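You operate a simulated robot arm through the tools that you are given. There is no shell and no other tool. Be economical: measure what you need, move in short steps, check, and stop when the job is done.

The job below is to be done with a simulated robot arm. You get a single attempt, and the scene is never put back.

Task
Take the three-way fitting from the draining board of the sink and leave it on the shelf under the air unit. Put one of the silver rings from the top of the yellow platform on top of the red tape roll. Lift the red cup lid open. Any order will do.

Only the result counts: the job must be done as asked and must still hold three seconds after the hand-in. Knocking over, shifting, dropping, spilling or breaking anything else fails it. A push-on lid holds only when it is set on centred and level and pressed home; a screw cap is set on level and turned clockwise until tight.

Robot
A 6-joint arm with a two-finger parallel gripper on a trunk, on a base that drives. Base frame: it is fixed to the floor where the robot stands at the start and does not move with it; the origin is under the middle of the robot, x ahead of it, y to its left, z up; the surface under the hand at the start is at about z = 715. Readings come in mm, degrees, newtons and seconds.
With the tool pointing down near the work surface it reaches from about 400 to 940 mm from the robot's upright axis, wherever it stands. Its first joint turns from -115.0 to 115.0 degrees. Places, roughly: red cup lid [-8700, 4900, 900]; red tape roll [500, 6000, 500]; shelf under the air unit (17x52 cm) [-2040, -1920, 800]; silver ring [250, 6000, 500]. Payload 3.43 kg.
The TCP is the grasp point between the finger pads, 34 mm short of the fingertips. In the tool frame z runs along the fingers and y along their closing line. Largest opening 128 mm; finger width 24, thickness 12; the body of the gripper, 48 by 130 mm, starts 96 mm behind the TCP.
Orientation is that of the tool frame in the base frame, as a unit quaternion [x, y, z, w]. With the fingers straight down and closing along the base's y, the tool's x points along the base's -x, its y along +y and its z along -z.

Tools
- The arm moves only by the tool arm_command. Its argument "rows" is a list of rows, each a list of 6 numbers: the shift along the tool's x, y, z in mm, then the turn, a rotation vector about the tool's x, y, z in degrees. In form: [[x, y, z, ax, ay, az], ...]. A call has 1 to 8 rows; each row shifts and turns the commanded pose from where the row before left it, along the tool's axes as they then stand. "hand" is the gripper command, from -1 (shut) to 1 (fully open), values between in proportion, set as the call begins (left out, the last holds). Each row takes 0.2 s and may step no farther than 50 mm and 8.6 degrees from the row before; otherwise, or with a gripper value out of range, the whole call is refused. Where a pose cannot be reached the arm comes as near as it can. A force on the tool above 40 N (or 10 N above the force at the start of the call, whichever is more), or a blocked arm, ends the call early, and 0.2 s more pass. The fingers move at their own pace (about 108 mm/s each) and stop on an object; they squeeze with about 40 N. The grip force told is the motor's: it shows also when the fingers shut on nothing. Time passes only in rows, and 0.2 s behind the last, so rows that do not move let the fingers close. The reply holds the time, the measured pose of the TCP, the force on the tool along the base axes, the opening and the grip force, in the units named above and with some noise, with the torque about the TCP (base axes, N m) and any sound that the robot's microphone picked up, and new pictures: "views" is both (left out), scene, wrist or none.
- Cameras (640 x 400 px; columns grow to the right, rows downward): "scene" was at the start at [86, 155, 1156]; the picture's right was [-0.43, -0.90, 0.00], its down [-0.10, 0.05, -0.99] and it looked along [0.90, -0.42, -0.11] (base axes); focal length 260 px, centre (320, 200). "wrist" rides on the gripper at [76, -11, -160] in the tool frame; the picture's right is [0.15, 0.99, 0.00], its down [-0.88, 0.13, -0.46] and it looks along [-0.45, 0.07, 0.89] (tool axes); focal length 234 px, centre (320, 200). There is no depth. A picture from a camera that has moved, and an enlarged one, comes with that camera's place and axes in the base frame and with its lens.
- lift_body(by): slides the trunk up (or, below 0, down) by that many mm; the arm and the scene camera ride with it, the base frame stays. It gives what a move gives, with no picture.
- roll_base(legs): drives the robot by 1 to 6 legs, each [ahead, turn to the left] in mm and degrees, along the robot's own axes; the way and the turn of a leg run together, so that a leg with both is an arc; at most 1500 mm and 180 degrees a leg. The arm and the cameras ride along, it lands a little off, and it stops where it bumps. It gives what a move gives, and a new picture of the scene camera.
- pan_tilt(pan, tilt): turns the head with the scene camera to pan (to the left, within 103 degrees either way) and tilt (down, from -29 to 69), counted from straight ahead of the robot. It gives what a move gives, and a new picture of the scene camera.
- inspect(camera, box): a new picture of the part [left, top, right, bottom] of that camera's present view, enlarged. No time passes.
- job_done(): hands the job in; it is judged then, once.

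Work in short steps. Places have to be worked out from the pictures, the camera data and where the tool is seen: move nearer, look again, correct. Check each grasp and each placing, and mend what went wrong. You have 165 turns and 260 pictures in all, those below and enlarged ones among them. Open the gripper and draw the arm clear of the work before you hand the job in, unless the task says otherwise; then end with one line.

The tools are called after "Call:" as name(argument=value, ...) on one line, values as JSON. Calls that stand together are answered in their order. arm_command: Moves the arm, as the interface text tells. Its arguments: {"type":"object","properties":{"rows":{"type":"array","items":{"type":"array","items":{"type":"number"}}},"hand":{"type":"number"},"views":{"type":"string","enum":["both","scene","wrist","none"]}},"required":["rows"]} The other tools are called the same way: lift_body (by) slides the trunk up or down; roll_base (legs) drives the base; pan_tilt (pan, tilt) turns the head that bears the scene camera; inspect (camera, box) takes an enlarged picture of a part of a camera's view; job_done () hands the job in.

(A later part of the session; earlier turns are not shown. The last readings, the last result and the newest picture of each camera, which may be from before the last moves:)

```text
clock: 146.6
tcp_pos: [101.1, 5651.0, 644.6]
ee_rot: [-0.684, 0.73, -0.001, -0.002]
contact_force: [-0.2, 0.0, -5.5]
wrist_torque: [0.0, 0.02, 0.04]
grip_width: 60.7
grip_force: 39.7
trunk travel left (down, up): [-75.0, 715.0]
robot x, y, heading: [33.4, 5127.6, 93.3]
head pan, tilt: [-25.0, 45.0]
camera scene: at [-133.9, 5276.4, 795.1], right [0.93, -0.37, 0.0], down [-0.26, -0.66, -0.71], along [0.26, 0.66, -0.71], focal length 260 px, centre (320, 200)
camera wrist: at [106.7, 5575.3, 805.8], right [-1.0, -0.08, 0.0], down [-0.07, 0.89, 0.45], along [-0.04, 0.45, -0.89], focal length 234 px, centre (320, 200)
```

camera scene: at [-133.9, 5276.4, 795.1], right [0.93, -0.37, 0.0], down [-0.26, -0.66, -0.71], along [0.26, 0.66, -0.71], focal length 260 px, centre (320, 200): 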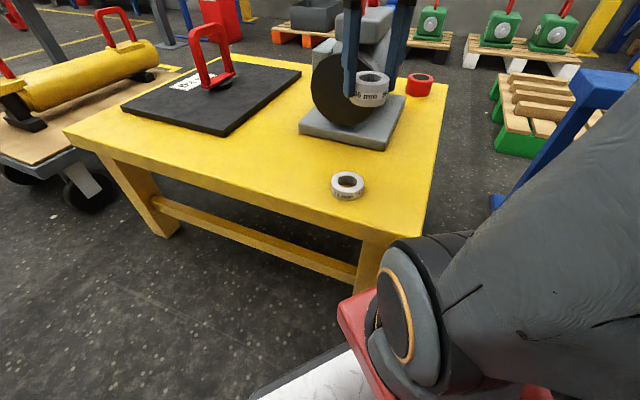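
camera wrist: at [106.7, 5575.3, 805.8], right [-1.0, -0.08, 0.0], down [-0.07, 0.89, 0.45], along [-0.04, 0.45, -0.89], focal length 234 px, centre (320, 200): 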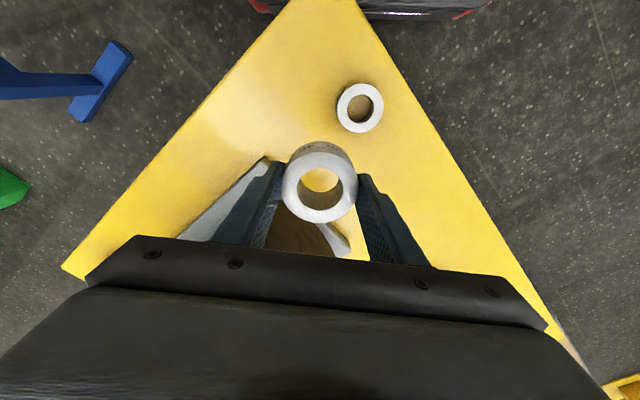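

Continue around to the south-east of the drum, toward the red roll.

Call:
arm_command(rows=[[-12, -41.5, 0, 0, 0, 0], [-14, -41.5, 0, 0, 0, 0], [-16, -41.5, 0, 0, 0, 0], [-17, -41.5, 0, 0, 0, 0], [-18, -41.5, 0, 0, 0, 0], [-18, -41.5, 0, 0, 0, 0], [-18, -41.5, 0, 0, 0, 0], [-18, -41.5, 0, 0, 0, 0]])

Call:
pan_tilt(pan=-30, tilt=25)

```text
clock: 148.4
tcp_pos: [439.6, 5759.5, 640.7]
ee_rot: [-0.684, 0.729, -0.002, -0.002]
contact_force: [0.1, 0.2, -4.9]
wrist_torque: [-0.03, -0.01, 0.03]
grip_width: 60.5
grip_force: 40.0
trunk travel left (down, up): [-75.0, 715.0]
robot x, y, heading: [33.8, 5131.1, 93.1]
head pan, tilt: [-25.0, 45.0]
camera scene: at [-133.8, 5276.3, 795.2], right [0.93, -0.37, 0.0], down [-0.26, -0.66, -0.71], along [0.26, 0.66, -0.71], focal length 260 px, centre (320, 200)
camera wrist: at [444.9, 5682.2, 802.1], right [-1.0, -0.08, 0.0], down [-0.07, 0.89, 0.45], along [-0.04, 0.45, -0.89], focal length 234 px, centre (320, 200)
```

scene: 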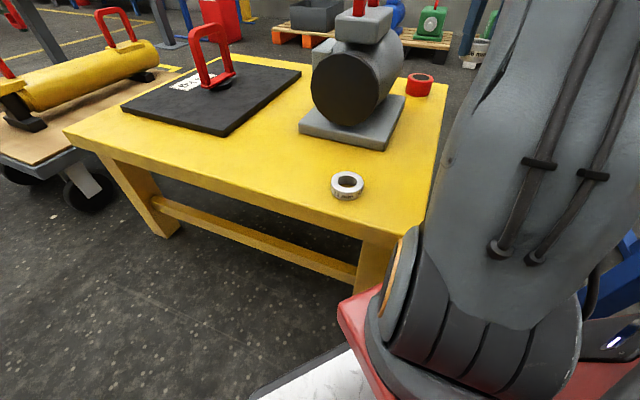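
wrist: 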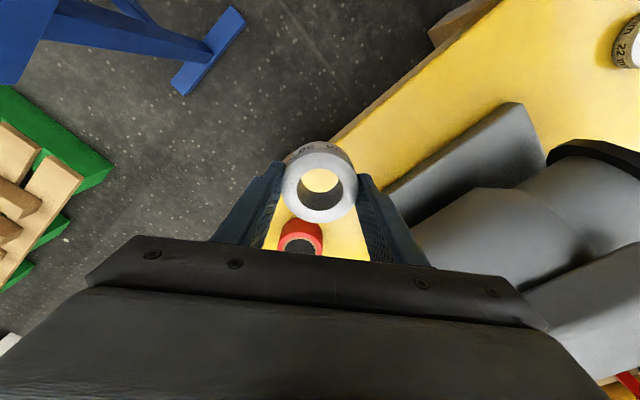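

```text
clock: 149.2
tcp_pos: [439.8, 5758.5, 641.7]
ee_rot: [-0.683, 0.73, -0.002, -0.003]
contact_force: [0.5, 0.1, -6.6]
wrist_torque: [0.02, -0.03, -0.02]
grip_width: 60.7
grip_force: 40.0
trunk travel left (down, up): [-75.0, 715.0]
robot x, y, heading: [33.2, 5126.6, 93.2]
head pan, tilt: [-30.0, 25.0]
camera scene: at [-122.4, 5283.2, 825.7], right [0.89, -0.45, 0.0], down [-0.19, -0.38, -0.91], along [0.41, 0.81, -0.42], focal length 260 px, centre (320, 200)
```

scene: 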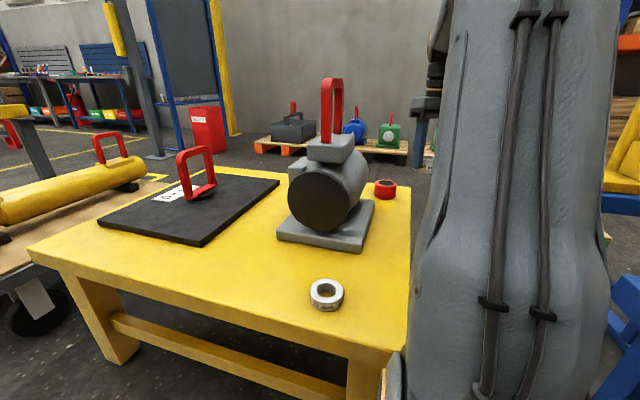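

The roll is at about (457,5927). Move above it at this height.

Call:
arm_command(rows=[[-42, -1.6, 0, 0, 0, 0], [-42, -1.6, 0, 0, 0, 0], [-42, -1.6, 0, 0, 0, 0], [-42, -1.6, 0, 0, 0, 0], [0, 0, 0, 0, 0, 0]])

Call:
inspect(camera="wrist", box=[240, 90, 400, 250])

```text
clock: 150.4
tcp_pos: [455.0, 5927.2, 641.3]
ee_rot: [-0.685, 0.729, -0.003, -0.002]
contact_force: [-0.2, 0.5, -5.3]
wrist_torque: [0.02, 0.04, 0.0]
grip_width: 60.7
grip_force: 39.9
trunk travel left (down, up): [-75.0, 715.0]
robot x, y, heading: [32.5, 5127.5, 93.5]
head pan, tilt: [-30.0, 25.0]
camera scene: at [-122.3, 5283.2, 825.8], right [0.89, -0.45, 0.0], down [-0.19, -0.38, -0.91], along [0.41, 0.81, -0.42], focal length 260 px, centre (320, 200)
camera wrist: at [461.2, 5851.2, 802.0], right [-1.0, -0.08, 0.0], down [-0.07, 0.89, 0.45], along [-0.04, 0.45, -0.89], focal length 234 px, centre (320, 200)
```

scene: 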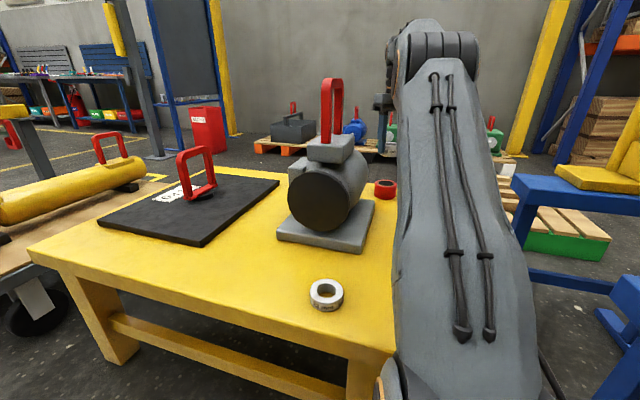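
wrist: 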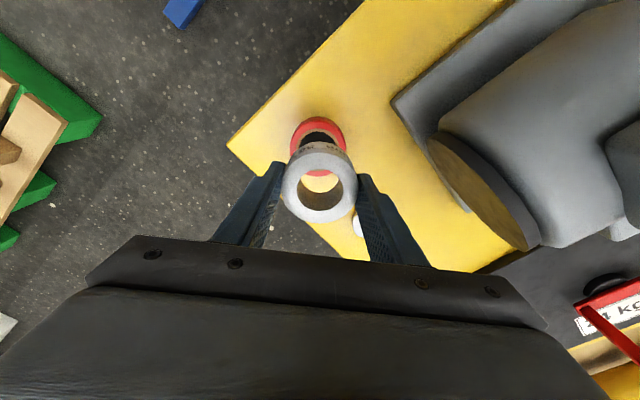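

```text
2.50 times, centred on (320, 170) of wrist
camera zoom: at [461.2, 5851.2, 802.0], right [-1.0, -0.08, 0.0], down [-0.07, 0.89, 0.45], along [-0.04, 0.45, -0.89], focal length 585 px, centre (320, 275)
```

zoom: 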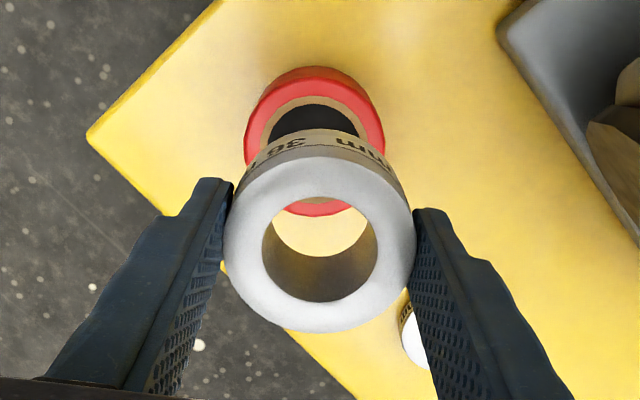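

Ring is centered in the grip; roll center appears ~5 mm further ahead. Adjust and descend to about 25 mm above.

Call:
arm_command(rows=[[-5, 0, 30, 0, 0, 0], [0, 0, 30, 0, 0, 0], [0, 0, 15, 0, 0, 0], [0, 0, 0, 0, 0, 0]], views="none")

Call:
inspect(camera="wrist", box=[240, 90, 400, 250])

```text
clock: 151.4
tcp_pos: [456.1, 5930.2, 566.5]
ee_rot: [-0.684, 0.73, -0.002, -0.002]
contact_force: [0.3, 0.2, -5.2]
wrist_torque: [0.02, -0.01, 0.02]
grip_width: 60.7
grip_force: 39.6
trunk travel left (down, up): [-75.0, 715.0]
robot x, y, heading: [33.9, 5122.4, 93.4]
head pan, tilt: [-30.0, 25.0]
```

```text
2.50 times, centred on (320, 170) of wrist
camera zoom: at [462.1, 5855.8, 727.7], right [-1.0, -0.08, 0.0], down [-0.07, 0.89, 0.45], along [-0.04, 0.45, -0.89], focal length 585 px, centre (320, 275)
```

zoom: 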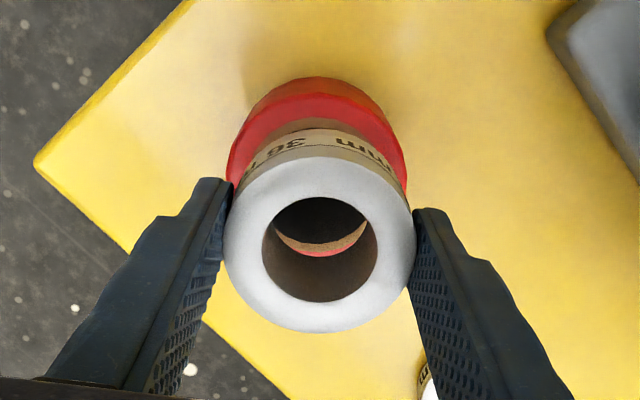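

Roll top ≈ z 478. 3.5 mm more forward, then descend to near contact.

Call:
arm_command(rows=[[-3.5, 0, 15, 0, 0, 0], [0, 0, 15, 0, 0, 0], [0, 0, 4, 0, 0, 0], [0, 0, 0, 0, 0, 0]])

Call:
inspect(camera="wrist", box=[240, 90, 400, 250])

```text
clock: 152.4
tcp_pos: [456.8, 5934.8, 536.6]
ee_rot: [-0.684, 0.73, -0.001, 0.001]
contact_force: [-1.4, -0.6, 32.5]
wrist_torque: [0.0, 0.64, -0.29]
grip_width: 61.0
grip_force: 40.3
trunk travel left (down, up): [-75.0, 715.0]
robot x, y, heading: [31.9, 5126.4, 93.2]
head pan, tilt: [-30.0, 25.0]
camera scene: at [-122.9, 5282.2, 826.0], right [0.89, -0.45, 0.0], down [-0.19, -0.38, -0.91], along [0.41, 0.81, -0.42], focal length 260 px, centre (320, 200)
camera wrist: at [461.2, 5857.8, 697.2], right [-1.0, -0.08, 0.0], down [-0.07, 0.89, 0.46], along [-0.03, 0.45, -0.89], focal length 234 px, centre (320, 200)
```

scene: 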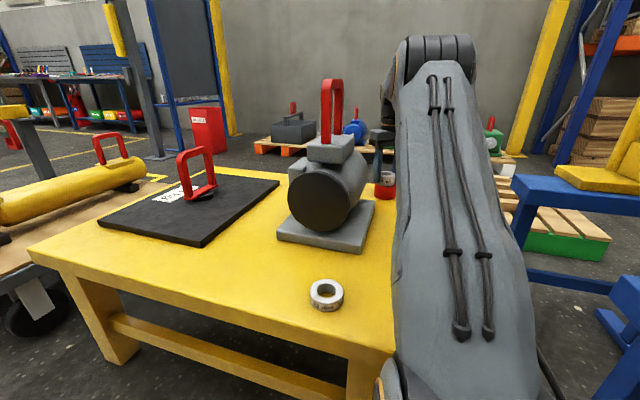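
wrist: 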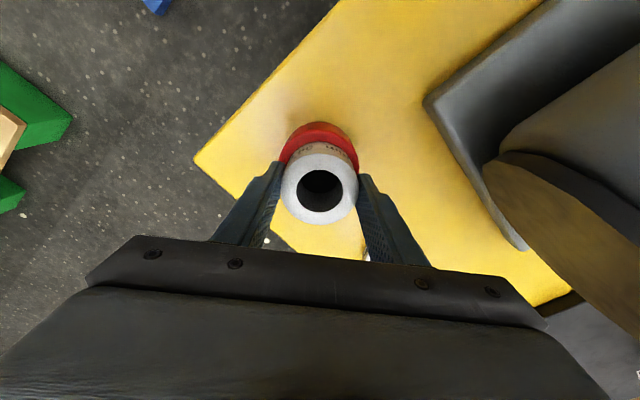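

```text
2.50 times, centred on (320, 170) of wrist
camera zoom: at [461.2, 5857.8, 697.2], right [-1.0, -0.08, 0.0], down [-0.07, 0.89, 0.46], along [-0.03, 0.45, -0.89], focal length 585 px, centre (320, 275)
```

zoom: 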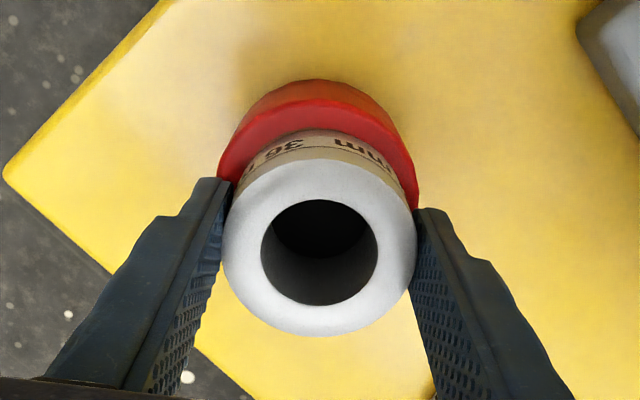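

Contact on the roll top (TCP z 536.6), ring nearly concentric. Ease off the preload and open partially.

Call:
arm_command(rows=[[0, 0, -2, 0, 0, 0], [0, 0, 0, 0, 0, 0]], views="none")

Call:
arm_command(rows=[[0, 0, 0, 0, 0, 0], [0, 0, 0, 0, 0, 0]], hand=0.4, views="wrist")

```text
clock: 153.0
tcp_pos: [455.6, 5933.3, 536.6]
ee_rot: [-0.684, 0.73, -0.002, -0.001]
contact_force: [4.8, 8.3, 24.2]
wrist_torque: [0.86, 0.1, -0.25]
grip_width: 60.5
grip_force: 40.6
trunk travel left (down, up): [-75.0, 715.0]
robot x, y, heading: [36.8, 5129.8, 93.5]
head pan, tilt: [-30.0, 25.0]
```

```text
clock: 153.6
tcp_pos: [456.1, 5933.9, 532.9]
ee_rot: [-0.684, 0.729, -0.002, -0.002]
contact_force: [-0.1, -0.2, -0.1]
wrist_torque: [0.0, 0.04, -0.01]
grip_width: 89.5
grip_force: 0.1
trunk travel left (down, up): [-75.0, 715.0]
robot x, y, heading: [34.1, 5127.5, 92.9]
head pan, tilt: [-30.0, 25.0]
camera wrist: at [461.8, 5857.9, 695.3], right [-1.0, -0.08, 0.0], down [-0.07, 0.89, 0.45], along [-0.04, 0.45, -0.89], focal length 234 px, centre (320, 200)
```

wrist: 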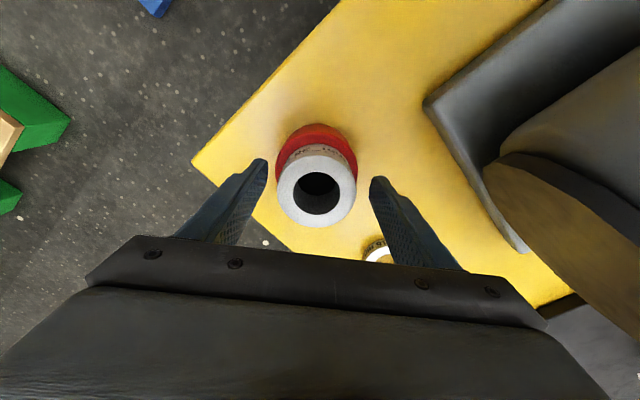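

Released with no residual force. Rise straight up and then check.

Call:
arm_command(rows=[[0, 0, -20, 0, 0, 0], [0, 0, -40, 0, 0, 0], [0, 0, -45, 0, 0, 0], [0, 0, 0, 0, 0, 0]])

Call:
inspect(camera="scene", box=[350, 150, 430, 220])

Call:
inspect(camera="wrist", box=[240, 80, 400, 240])

```text
clock: 154.6
tcp_pos: [457.0, 5935.2, 639.0]
ee_rot: [-0.684, 0.73, -0.002, -0.002]
contact_force: [-0.3, -0.7, -0.7]
wrist_torque: [0.02, 0.02, -0.02]
grip_width: 89.5
grip_force: 0.1
trunk travel left (down, up): [-75.0, 715.0]
robot x, y, heading: [37.3, 5123.9, 93.1]
head pan, tilt: [-30.0, 25.0]
camera scene: at [-122.4, 5283.1, 825.8], right [0.89, -0.45, 0.0], down [-0.19, -0.38, -0.91], along [0.41, 0.81, -0.42], focal length 260 px, centre (320, 200)
camera wrist: at [463.0, 5860.0, 800.8], right [-1.0, -0.08, 0.0], down [-0.07, 0.89, 0.45], along [-0.04, 0.45, -0.89], focal length 234 px, centre (320, 200)
```

scene: 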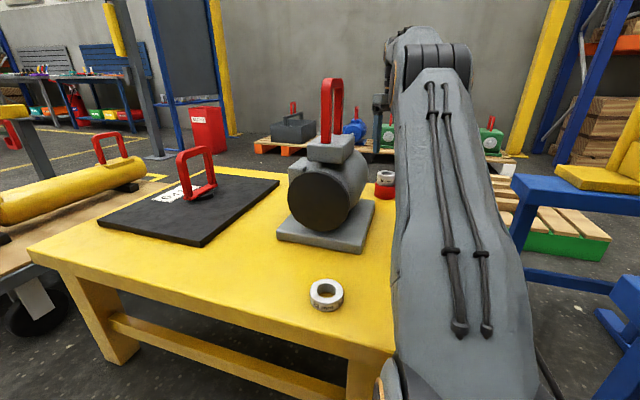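
wrist: 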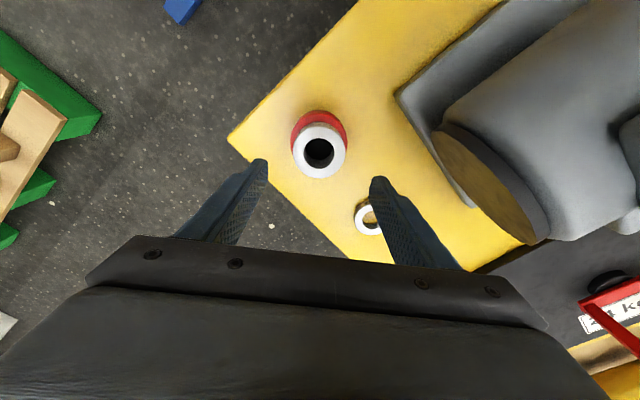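

```text
5.71 times, centred on (390, 185) of scene
camera zoom: at [-122.4, 5283.1, 825.8], right [0.89, -0.45, 0.0], down [-0.19, -0.38, -0.91], along [0.41, 0.81, -0.42], focal length 1488 px, centre (-80, 286)
```

zoom: 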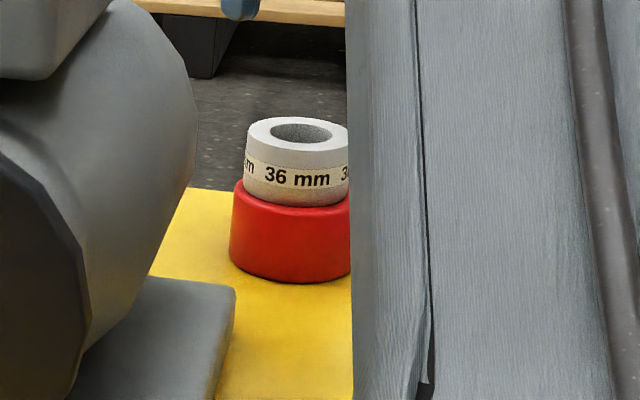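

```text
2.50 times, centred on (320, 160) of wrist
camera zoom: at [463.0, 5860.0, 800.8], right [-1.0, -0.08, 0.0], down [-0.07, 0.89, 0.45], along [-0.04, 0.45, -0.89], focal length 585 px, centre (320, 300)
```

zoom: 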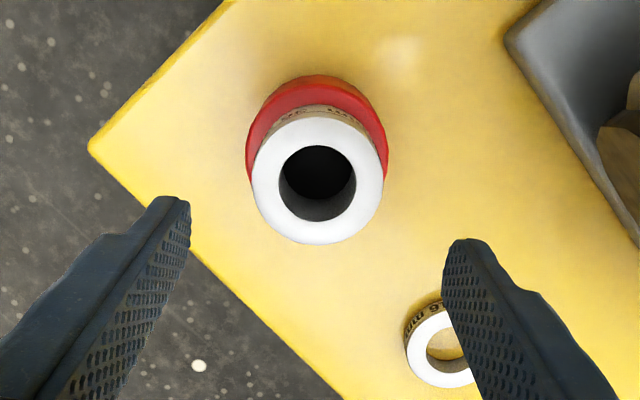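

Ring sits neatly on the red roll. Retract: up, back, and to the middle; then raise the trunk.

Call:
arm_command(rows=[[0, 0, -45, 0, 0, 0], [0, 0, -45, 0, 0, 0], [45, 0, 0, 0, 0, 0], [45, 0, 0, 0, 0, 0], [45, 0, 0, 0, 0, 0], [45, 0, 0, 0, 0, 0]], views="none")

Call:
arm_command(rows=[[8, 45, 0, 0, 0, 0], [8, 45, 0, 0, 0, 0], [8, 45, 0, 0, 0, 0], [8, 45, 0, 0, 0, 0], [8, 45, 0, 0, 0, 0], [8, 45, 0, 0, 0, 0], [8, 40, 0, 0, 0, 0]], views="none")

Call:
lift_body(by=300)

Call:
pan_tilt(pan=90, tilt=10)

```text
clock: 156.0
tcp_pos: [438.9, 5744.0, 723.9]
ee_rot: [-0.684, 0.73, -0.002, -0.004]
contact_force: [-0.7, -0.4, -1.3]
wrist_torque: [-0.02, 0.04, -0.02]
grip_width: 89.8
grip_force: 0.1
out of reach, approached as far as the arm can: row 2
trunk travel left (down, up): [-75.0, 715.0]
robot x, y, heading: [33.2, 5130.3, 93.4]
head pan, tilt: [-30.0, 25.0]
```

```text
clock: 157.6
tcp_pos: [125.4, 5708.0, 723.0]
ee_rot: [-0.684, 0.73, -0.002, -0.001]
contact_force: [0.1, -0.5, -0.3]
wrist_torque: [0.0, -0.01, 0.01]
grip_width: 89.5
grip_force: 0.1
trunk travel left (down, up): [-75.0, 715.0]
robot x, y, heading: [33.7, 5127.6, 93.5]
head pan, tilt: [-30.0, 25.0]
```

```text
clock: 160.6
tcp_pos: [124.5, 5709.3, 1024.7]
ee_rot: [-0.684, 0.729, -0.002, -0.002]
contact_force: [-0.8, 0.4, -0.3]
wrist_torque: [-0.01, 0.01, 0.02]
grip_width: 89.7
grip_force: 0.1
trunk travel left (down, up): [-375.0, 415.0]
robot x, y, heading: [35.5, 5130.9, 93.1]
head pan, tilt: [-30.0, 25.0]
```

```text
clock: 162.6
tcp_pos: [124.4, 5709.6, 1024.0]
ee_rot: [-0.684, 0.73, -0.001, -0.002]
contact_force: [-1.0, -0.1, -0.3]
wrist_torque: [0.02, -0.02, -0.01]
grip_width: 89.6
grip_force: 0.1
trunk travel left (down, up): [-375.0, 415.0]
robot x, y, heading: [36.9, 5128.4, 93.0]
head pan, tilt: [90.0, 10.0]
camera scene: at [-251.9, 5112.1, 1150.1], right [-0.06, 1.0, 0.0], down [0.17, 0.01, -0.98], along [-0.98, -0.06, -0.17], focal length 260 px, centre (320, 200)
```

scene: 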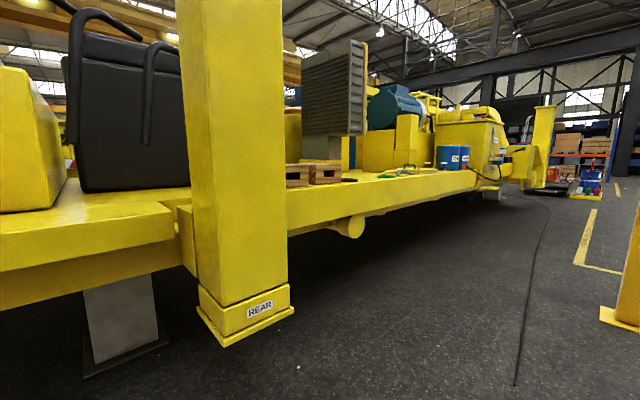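

The yellow vehicle stands between here and the cup lid (at −8700, 4900), so I go back south around its rear. First retract the arm and back away from the table.

Call:
arm_command(rows=[[45, 0, 0, 0, 0, 0], [45, 0, 0, 0, 0, 0], [40, 0, 0, 0, 0, 0], [0, 0, 0, 0, 0, 0]], views="none")

Call:
roll_base(legs=[[-450, 0], [0, -161], [1480, 0], [0, -43]])

```text
clock: 163.6
tcp_pos: [117.3, 5579.5, 1024.5]
ee_rot: [-0.684, 0.73, -0.002, -0.002]
contact_force: [0.2, 0.1, -0.9]
wrist_torque: [-0.04, 0.01, 0.02]
grip_width: 89.6
grip_force: 0.0
trunk travel left (down, up): [-375.0, 415.0]
robot x, y, heading: [36.4, 5126.1, 93.1]
head pan, tilt: [90.0, 10.0]
```

```text
clock: 181.7
tcp_pos: [480.7, 2944.8, 1023.8]
ee_rot: [0.834, 0.551, 0.002, -0.002]
contact_force: [0.0, 0.2, 0.2]
wrist_torque: [-0.03, -0.05, -0.02]
grip_width: 89.6
grip_force: 0.1
trunk travel left (down, up): [-375.0, 415.0]
robot x, y, heading: [707.9, 3343.5, -106.2]
head pan, tilt: [90.0, 10.0]
camera scene: at [984.8, 3260.8, 1150.1], right [-0.28, -0.96, 0.0], down [-0.17, 0.05, -0.98], along [0.95, -0.27, -0.17], focal length 260 px, centre (320, 200)
```

scene: 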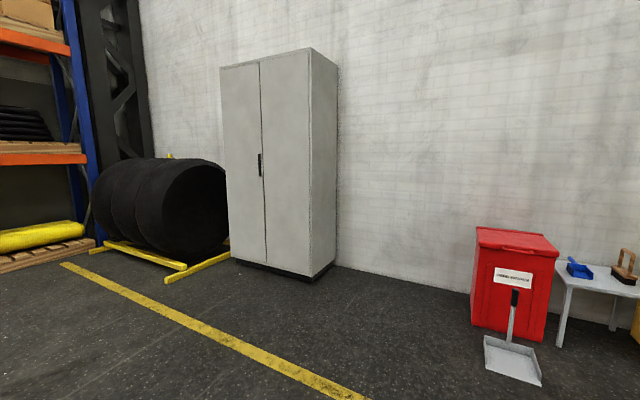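

Continue south, then turn toward the pallet area.

Call:
roll_base(legs=[[0, -6.2], [1400, 0], [1240, 0], [0, -24], [1200, 0]])

Call:
pan_tilt(pan=-60, tilt=15)

Call:
pan_tilt(pan=0, tilt=15)

```text
clock: 202.1
tcp_pos: [-1500.2, -205.2, 1024.9]
ee_rot: [0.945, 0.326, 0.002, -0.001]
contact_force: [0.3, 0.9, -0.1]
wrist_torque: [0.0, 0.0, 0.02]
grip_width: 89.7
grip_force: 0.0
trunk travel left (down, up): [-375.0, 415.0]
robot x, y, heading: [-1108.9, 33.6, -135.1]
head pan, tilt: [90.0, 10.0]
camera scene: at [-905.5, -172.3, 1150.1], right [-0.71, -0.71, 0.0], down [-0.12, 0.12, -0.98], along [0.7, -0.7, -0.17], focal length 260 px, centre (320, 200)
```

scene: 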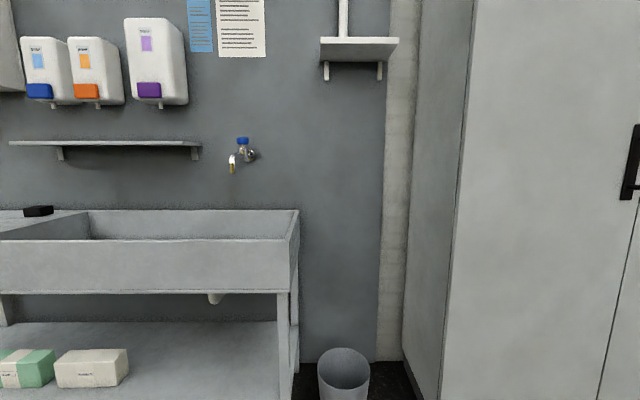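

```text
clock: 204.4
tcp_pos: [-1500.8, -207.2, 1023.9]
ee_rot: [0.945, 0.326, 0.002, 0.0]
contact_force: [0.3, -0.6, 0.2]
wrist_torque: [0.0, -0.03, 0.0]
grip_width: 89.4
grip_force: 0.0
trunk travel left (down, up): [-375.0, 415.0]
robot x, y, heading: [-1106.5, 32.9, -135.0]
head pan, tilt: [-60.0, 15.0]
camera scene: at [-1061.6, -82.5, 1142.0], right [0.26, 0.97, 0.0], down [0.25, -0.07, -0.97], along [-0.93, 0.25, -0.26], focal length 260 px, centre (320, 200)
```

scene: 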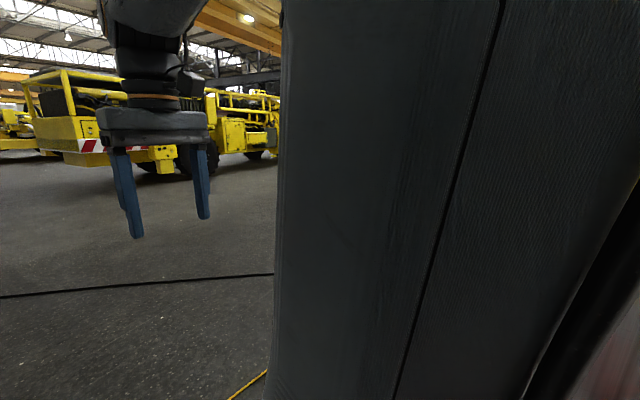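

```text
clock: 205.7
tcp_pos: [-1499.2, -207.3, 1023.4]
ee_rot: [0.946, 0.325, 0.002, -0.001]
contact_force: [0.1, 0.4, 0.5]
wrist_torque: [-0.01, -0.01, -0.01]
grip_width: 89.6
grip_force: 0.0
trunk travel left (down, up): [-375.0, 415.0]
robot x, y, heading: [-1107.6, 31.5, -135.1]
head pan, tilt: [0.0, 15.0]
camera scene: at [-1037.3, -172.6, 1142.0], right [-0.71, 0.71, 0.0], down [0.18, 0.18, -0.97], along [-0.68, -0.68, -0.26], focal length 260 px, centre (320, 200)
```

scene: 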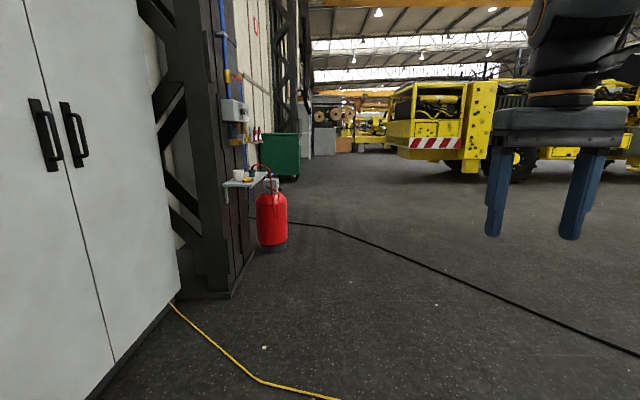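

Turn to face the direction of the lid and look.

Call:
roll_base(legs=[[500, 0], [0, -70]])

Call:
inspect(camera="scene", box=[240, 100, 560, 240])

```text
clock: 211.7
tcp_pos: [-1821.2, -39.0, 1024.0]
ee_rot: [0.962, -0.274, 0.003, 0.001]
contact_force: [0.8, -0.2, -0.5]
wrist_torque: [0.03, 0.02, 0.01]
grip_width: 89.8
grip_force: 0.1
trunk travel left (down, up): [-375.0, 415.0]
robot x, y, heading: [-1462.8, -326.8, 155.2]
head pan, tilt: [0.0, 15.0]
camera scene: at [-1629.0, -460.7, 1142.0], right [0.42, 0.91, 0.0], down [0.23, -0.11, -0.97], along [-0.88, 0.4, -0.26], focal length 260 px, centre (320, 200)
```

scene: 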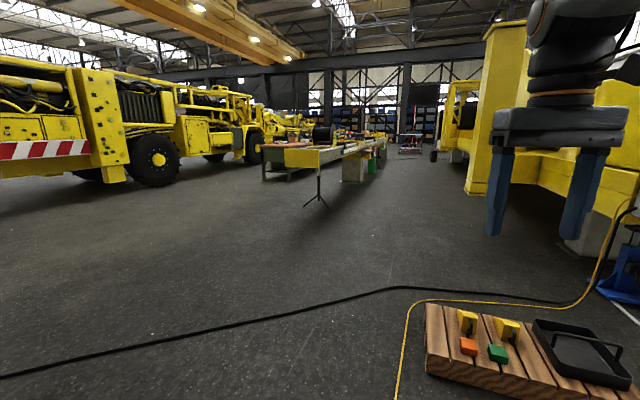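

```text
2.00 times, centred on (400, 170) of scene
camera zoom: at [-1629.0, -460.7, 1142.0], right [0.42, 0.91, 0.0], down [0.23, -0.11, -0.97], along [-0.88, 0.4, -0.26], focal length 521 px, centre (160, 260)
```

zoom: 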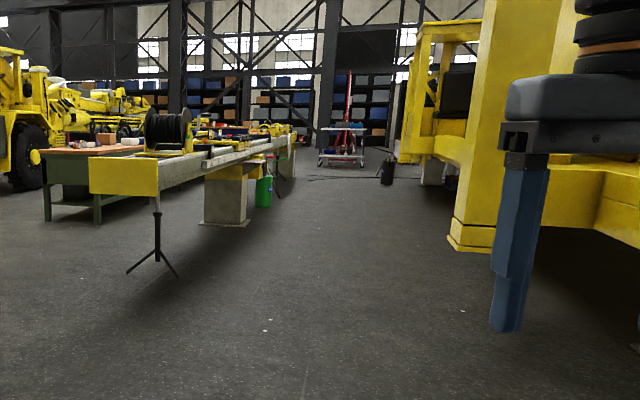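

The lid seems to lie near the far end of the long boom on stands, on the aisle's left. Drive around the pallet and along the aisle.

Call:
roll_base(legs=[[0, 11.3], [1400, 0], [0, -31.5], [1500, 0], [1500, 0], [1000, 0]])

Call:
pan_tilt(pan=20, tilt=10)

```text
clock: 240.0
tcp_pos: [-6110.4, 3033.7, 1024.9]
ee_rot: [0.913, -0.409, 0.002, 0.001]
contact_force: [-0.6, 0.8, -0.7]
wrist_torque: [0.04, 0.01, -0.02]
grip_width: 89.8
grip_force: 0.1
trunk travel left (down, up): [-375.0, 415.0]
robot x, y, heading: [-5846.3, 2659.2, 138.5]
head pan, tilt: [0.0, 15.0]
camera scene: at [-6045.2, 2573.8, 1142.0], right [0.66, 0.75, 0.0], down [0.19, -0.17, -0.97], along [-0.73, 0.64, -0.26], focal length 260 px, centre (320, 200)
```

scene: 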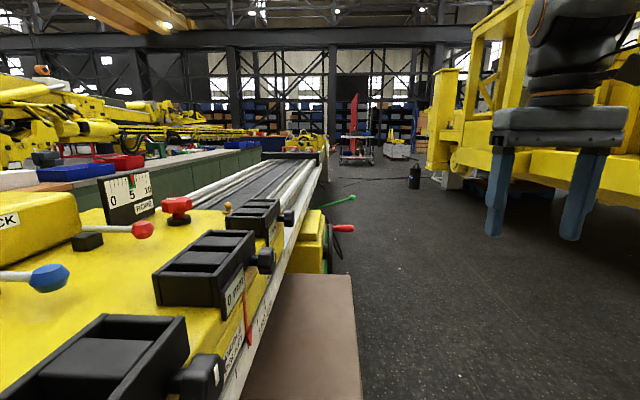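

```text
clock: 240.8
tcp_pos: [-6109.8, 3032.7, 1024.6]
ee_rot: [0.913, -0.409, 0.002, 0.001]
contact_force: [-0.4, 0.7, 0.2]
wrist_torque: [0.01, 0.0, 0.01]
grip_width: 89.7
grip_force: 0.0
trunk travel left (down, up): [-375.0, 415.0]
robot x, y, heading: [-5844.1, 2661.2, 138.8]
head pan, tilt: [20.0, 10.0]
camera scene: at [-6061.6, 2546.0, 1150.1], right [0.36, 0.93, 0.0], down [0.16, -0.06, -0.98], along [-0.92, 0.36, -0.17], focal length 260 px, centre (320, 200)
```

scene: 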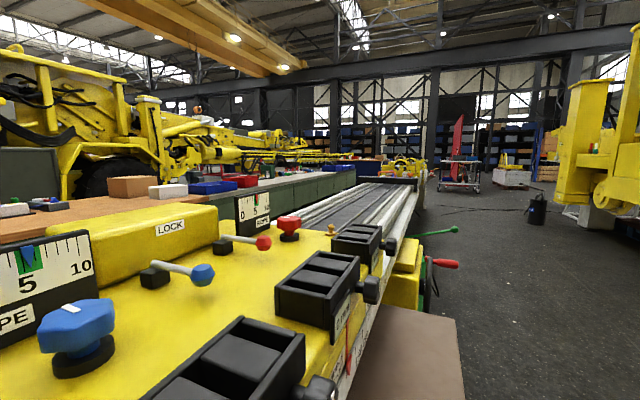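

I drifted close to the boom. Back off, shift to the right side of the aisle, then continue.

Call:
roll_base(legs=[[-700, 0], [0, -58], [450, 0], [0, 54], [1500, 0]])

Call:
pan_tilt(pan=20, tilt=12)

```text
clock: 259.1
tcp_pos: [-6568.9, 4113.5, 1023.6]
ee_rot: [0.897, -0.441, 0.002, 0.001]
contact_force: [-0.7, -0.8, 0.0]
wrist_torque: [0.03, -0.02, 0.0]
grip_width: 89.6
grip_force: 0.0
trunk travel left (down, up): [-375.0, 415.0]
robot x, y, heading: [-6333.9, 3721.8, 134.7]
head pan, tilt: [20.0, 10.0]
camera scene: at [-6556.1, 3624.2, 1150.1], right [0.43, 0.9, 0.0], down [0.16, -0.07, -0.98], along [-0.89, 0.42, -0.17], focal length 260 px, centre (320, 200)
```

scene: 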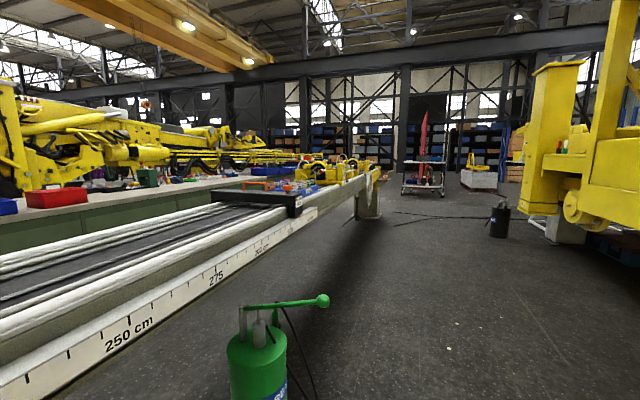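

```text
clock: 259.7
tcp_pos: [-6568.8, 4113.7, 1025.6]
ee_rot: [0.897, -0.442, 0.002, 0.001]
contact_force: [1.1, -0.1, -0.3]
wrist_torque: [0.04, -0.04, -0.03]
grip_width: 89.8
grip_force: 0.2
trunk travel left (down, up): [-375.0, 415.0]
robot x, y, heading: [-6332.8, 3719.3, 134.9]
head pan, tilt: [20.0, 12.0]
camera scene: at [-6556.3, 3624.4, 1146.9], right [0.43, 0.9, 0.0], down [0.19, -0.09, -0.98], along [-0.88, 0.42, -0.21], focal length 260 px, centre (320, 200)
```

scene: 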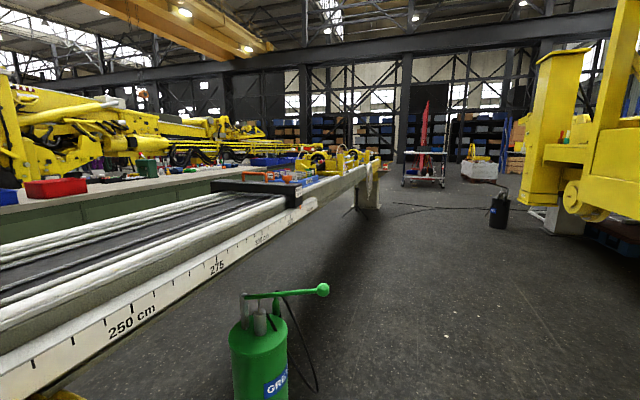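

Zoom on the boom end where the lid should be (around pixel (346,171)).

Call:
inspect(camera="scene", box=[220, 120, 420, 240])

```text
3.20 times, centred on (320, 180) of scene
camera zoom: at [-6556.3, 3624.4, 1146.9], right [0.43, 0.9, 0.0], down [0.19, -0.09, -0.98], along [-0.88, 0.42, -0.21], focal length 833 px, centre (320, 264)
```

zoom: 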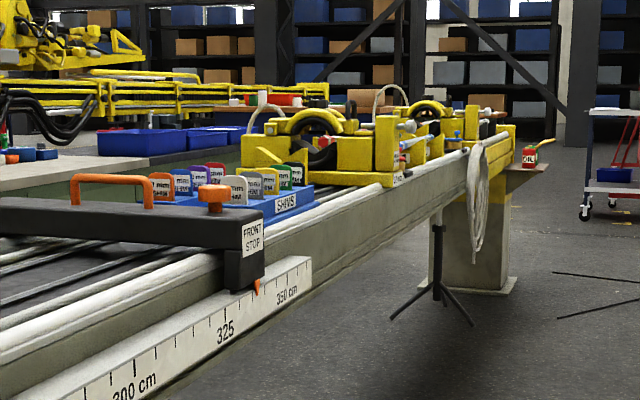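

Drive further along the aisle, then look left at the machine.

Call:
roll_base(legs=[[1500, 0], [400, 0]])

Call:
pan_tilt(pan=60, tilt=15)

```text
clock: 269.4
tcp_pos: [-7942.4, 5485.8, 1024.7]
ee_rot: [0.898, -0.441, 0.003, 0.001]
contact_force: [0.3, -0.4, -0.6]
wrist_torque: [0.01, -0.01, 0.01]
grip_width: 89.7
grip_force: 0.0
trunk travel left (down, up): [-375.0, 415.0]
robot x, y, heading: [-7704.6, 5094.8, 135.1]
head pan, tilt: [20.0, 12.0]
camera scene: at [-7927.7, 4996.5, 1146.9], right [0.43, 0.9, 0.0], down [0.19, -0.09, -0.98], along [-0.88, 0.42, -0.21], focal length 260 px, centre (320, 200)
```

scene: 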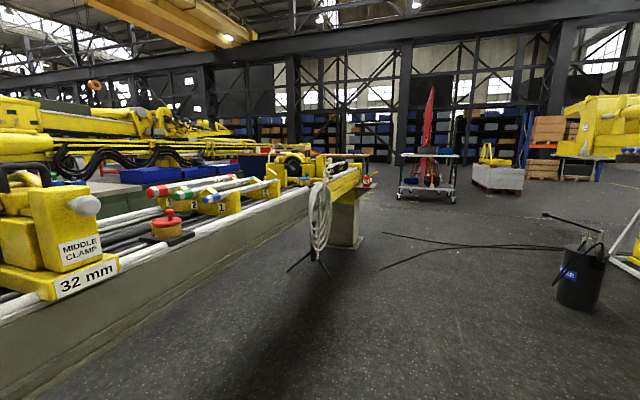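

```text
clock: 270.5
tcp_pos: [-7941.3, 5485.7, 1023.3]
ee_rot: [0.897, -0.441, 0.002, 0.002]
contact_force: [0.0, 0.6, -0.4]
wrist_torque: [-0.01, -0.01, 0.02]
grip_width: 89.5
grip_force: 0.2
trunk travel left (down, up): [-375.0, 415.0]
robot x, y, heading: [-7705.5, 5096.9, 134.7]
head pan, tilt: [60.0, 15.0]
camera scene: at [-7933.7, 4933.0, 1142.0], right [-0.25, 0.97, 0.0], down [0.25, 0.07, -0.97], along [-0.93, -0.25, -0.26], focal length 260 px, centre (320, 200)
```

scene: 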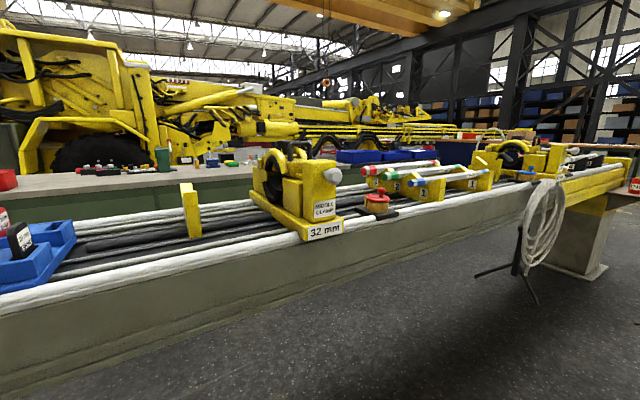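

That's it: a small cup with a red lid at pixel (376,200). Zoom in.

Call:
inspect(camera="scene", box=[340, 175, 420, 230])

```text
7.27 times, centred on (380, 202) of scene
camera zoom: at [-7933.7, 4933.0, 1142.0], right [-0.25, 0.97, 0.0], down [0.25, 0.07, -0.97], along [-0.93, -0.25, -0.26], focal length 1894 px, centre (-116, 182)
```

zoom: 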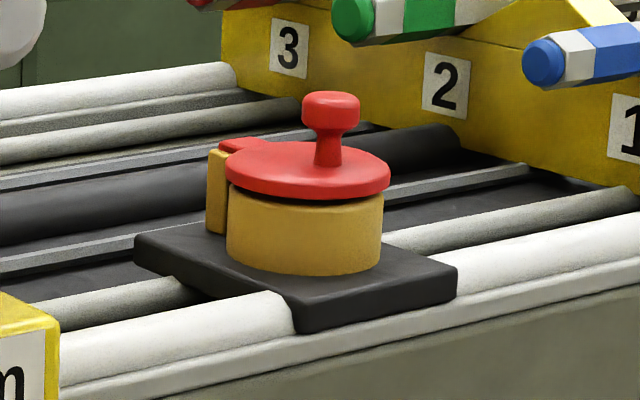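

The lid is hinged on the far-left side and has a knob. I drive alongside and face it.

Call:
roll_base(legs=[[560, 0], [0, 90], [180, 0]])

Call:
pan_tilt(pan=-10, tilt=25)

```text
clock: 278.6
tcp_pos: [-8618.4, 5122.9, 1024.3]
ee_rot: [0.945, 0.326, 0.002, -0.001]
contact_force: [-0.3, 0.1, 0.5]
wrist_torque: [0.02, 0.0, 0.02]
grip_width: 89.5
grip_force: 0.0
trunk travel left (down, up): [-375.0, 415.0]
robot x, y, heading: [-8229.0, 5360.1, -135.1]
head pan, tilt: [60.0, 15.0]
camera scene: at [-8065.3, 5134.1, 1142.0], right [-0.96, -0.26, 0.0], down [-0.07, 0.25, -0.97], along [0.25, -0.93, -0.26], focal length 260 px, centre (320, 200)
```

scene: 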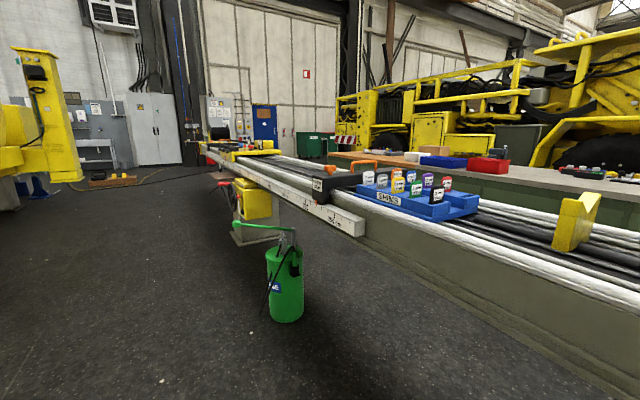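

```text
clock: 280.0
tcp_pos: [-8618.7, 5123.0, 1024.0]
ee_rot: [0.945, 0.326, 0.003, -0.001]
contact_force: [0.8, -0.2, 0.4]
wrist_torque: [0.02, -0.06, -0.01]
grip_width: 89.9
grip_force: 0.1
trunk travel left (down, up): [-375.0, 415.0]
robot x, y, heading: [-8225.0, 5367.2, -134.7]
head pan, tilt: [-10.0, 25.0]
camera scene: at [-8165.0, 5171.1, 1125.8], right [-0.58, 0.82, 0.0], down [0.35, 0.24, -0.91], along [-0.74, -0.52, -0.42], focal length 260 px, centre (320, 200)
```

scene: 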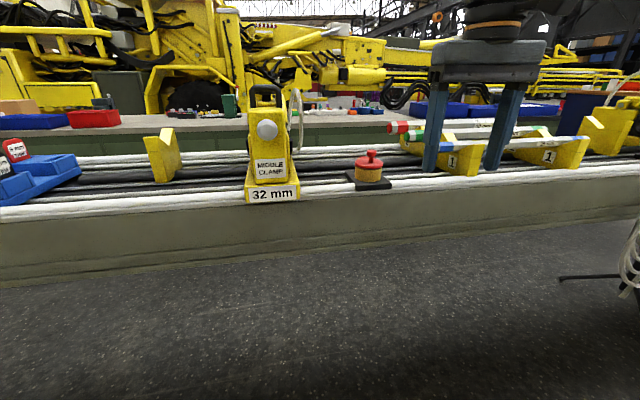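

Lid disc at about (−8738, 4910, 942). Move the hand back-above it for a wrist view.

Call:
arm_command(rows=[[-28, 17, -20, 0, 0, 0], [-28, 17, -20, 0, 0, 0], [-28, 17, -10, 0, 0, 0], [-28, 17, 0, 0, 0, 0], [-28, 16, 0, 0, 0, 0], [0, 0, 0, 0, 0, 0]])

Call:
inspect(camera="scene", box=[320, 125, 420, 205])

Call:
inspect(camera="wrist", box=[240, 110, 420, 250])

```text
clock: 281.4
tcp_pos: [-8676.5, 4970.0, 1073.7]
ee_rot: [0.945, 0.326, 0.003, -0.001]
contact_force: [0.4, 0.5, -0.5]
wrist_torque: [-0.02, -0.02, 0.02]
grip_width: 89.6
grip_force: 0.1
trunk travel left (down, up): [-375.0, 415.0]
robot x, y, heading: [-8228.8, 5364.8, -134.8]
head pan, tilt: [-10.0, 25.0]
camera scene: at [-8165.0, 5171.2, 1125.8], right [-0.58, 0.82, 0.0], down [0.35, 0.24, -0.91], along [-0.74, -0.52, -0.42], focal length 260 px, centre (320, 200)
camera wrist: at [-8624.9, 5025.0, 1233.8], right [0.73, -0.69, 0.0], down [-0.61, -0.65, 0.45], along [-0.31, -0.33, -0.89], focal length 234 px, centre (320, 200)
```

scene: 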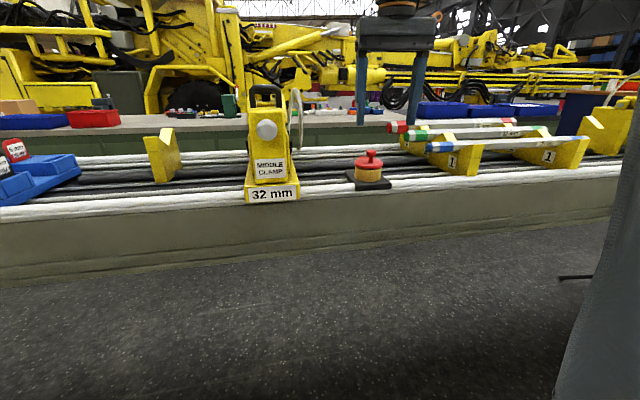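
wrist: 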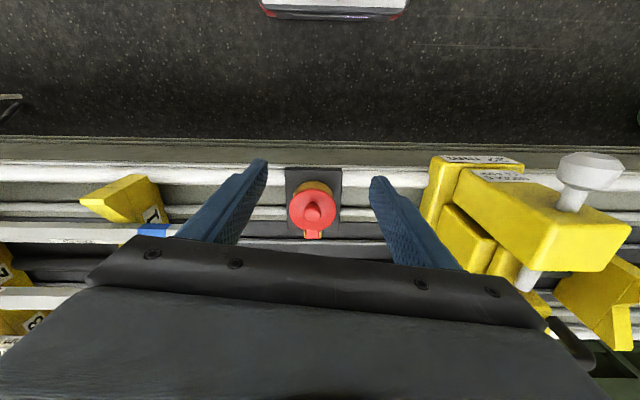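

```text
5.00 times, centred on (370, 165) of scene
camera zoom: at [-8165.0, 5171.2, 1125.8], right [-0.58, 0.82, 0.0], down [0.35, 0.24, -0.91], along [-0.74, -0.52, -0.42], focal length 1302 px, centre (70, 375)
```

zoom: 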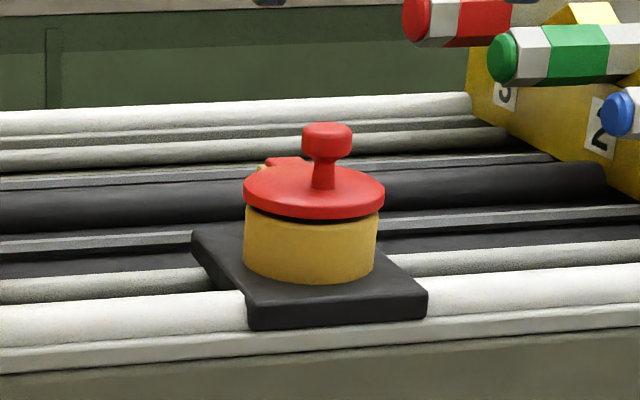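

```text
2.86 times, centred on (330, 180) of wrist
camera zoom: at [-8624.9, 5025.0, 1233.8], right [0.73, -0.69, 0.0], down [-0.61, -0.65, 0.45], along [-0.31, -0.33, -0.89], focal length 669 px, centre (291, 257)
```

zoom: 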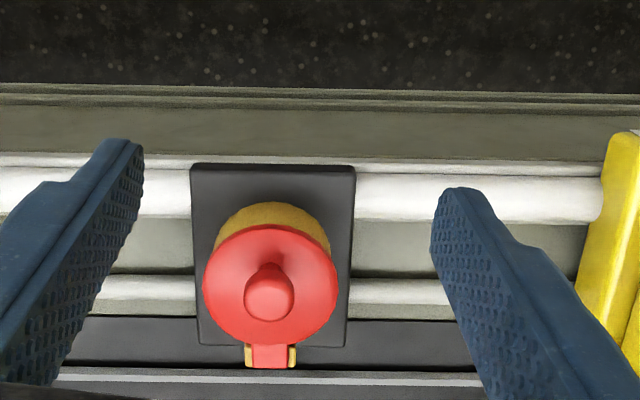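

The hinge is on the far side (straight away from me), knob head at about (−8737, 4920), z 955–969. I align closing axis with the hinge axis (turn −7°) and come over the knob with a smaller opening.

Call:
arm_command(rows=[[0, 0, 0, 0, 0, -7], [-40, -4, 0, 0, 0, 0], [-38, -3, 0, 0, 0, 0], [0, 0, 30, 0, 0, 0], [0, 0, 25, 0, 0, 0], [0, 0, 0, 0, 0, 0]], hand=0)

Call:
inspect(camera="scene", box=[320, 115, 420, 195])

Call:
inspect(camera="wrist", box=[240, 110, 400, 250])

```text
clock: 282.8
tcp_pos: [-8735.9, 4922.3, 1017.3]
ee_rot: [0.924, 0.383, 0.003, 0.0]
contact_force: [-0.1, -0.9, 0.2]
wrist_torque: [0.02, 0.0, -0.03]
grip_width: 64.3
grip_force: 0.0
trunk travel left (down, up): [-375.0, 415.0]
robot x, y, heading: [-8227.6, 5362.4, -134.8]
head pan, tilt: [-10.0, 25.0]
camera scene: at [-8165.0, 5171.1, 1125.8], right [-0.58, 0.82, 0.0], down [0.35, 0.24, -0.91], along [-0.74, -0.52, -0.42], focal length 260 px, centre (320, 200)
camera wrist: at [-8691.5, 4982.7, 1177.6], right [0.8, -0.59, 0.0], down [-0.53, -0.72, 0.45], along [-0.27, -0.36, -0.89], focal length 234 px, centre (320, 200)
```

scene: 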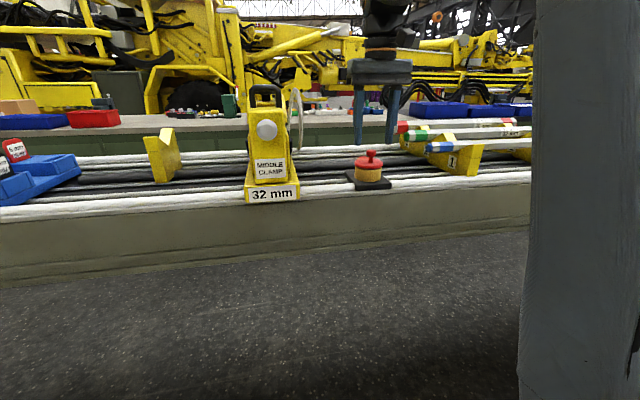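
wrist: 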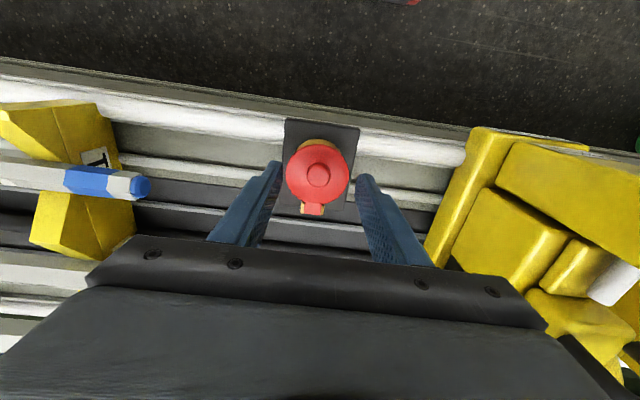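

```text
5.00 times, centred on (370, 155) of scene
camera zoom: at [-8165.0, 5171.1, 1125.8], right [-0.58, 0.82, 0.0], down [0.35, 0.24, -0.91], along [-0.74, -0.52, -0.42], focal length 1302 px, centre (70, 425)
```

zoom: 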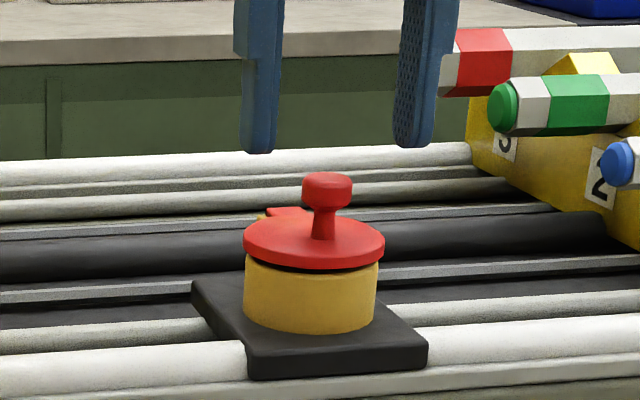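

```text
2.86 times, centred on (320, 180) of wrist
camera zoom: at [-8691.5, 4982.7, 1177.6], right [0.8, -0.59, 0.0], down [-0.53, -0.72, 0.45], along [-0.27, -0.36, -0.89], focal length 669 px, centre (320, 257)
```

zoom: 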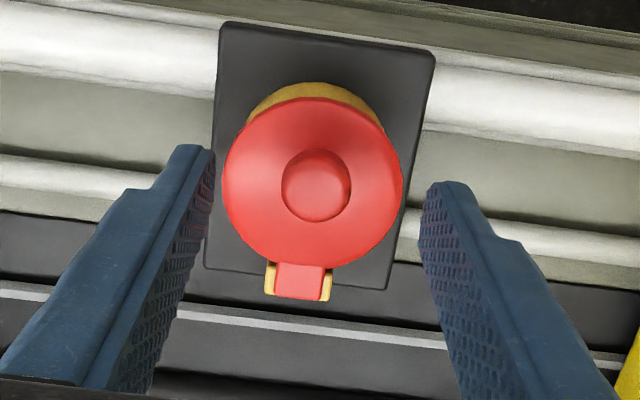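

Knob 4 mm ahead of TCP. Correct, descend to straddle the knob head, and close.

Call:
arm_command(rows=[[-4, 0, 15, 0, 0, 0], [0, 0, 18, 0, 0, 0], [0, 0, 0, 0, 0, 0]], views="none")

Call:
inspect(camera="scene", box=[320, 115, 420, 195])

```text
clock: 283.6
tcp_pos: [-8738.9, 4917.4, 985.4]
ee_rot: [0.924, 0.383, 0.001, -0.002]
contact_force: [0.6, -0.2, -0.2]
wrist_torque: [-0.02, 0.01, -0.02]
grip_width: 63.9
grip_force: 0.0
trunk travel left (down, up): [-375.0, 415.0]
robot x, y, heading: [-8228.8, 5364.9, -134.7]
head pan, tilt: [-10.0, 25.0]
```

```text
5.00 times, centred on (370, 155) of scene
camera zoom: at [-8165.1, 5171.1, 1125.8], right [-0.58, 0.82, 0.0], down [0.35, 0.24, -0.91], along [-0.74, -0.52, -0.42], focal length 1302 px, centre (70, 425)
```

zoom: 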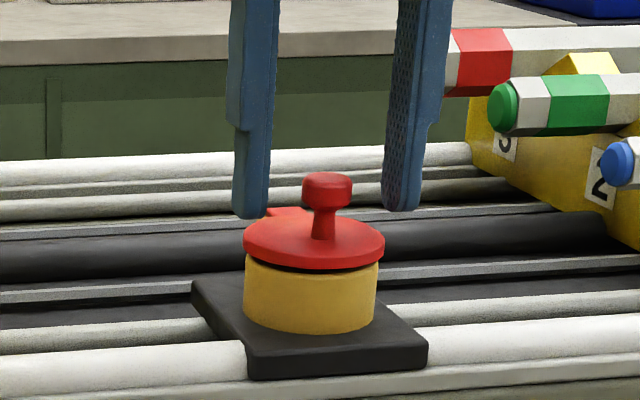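

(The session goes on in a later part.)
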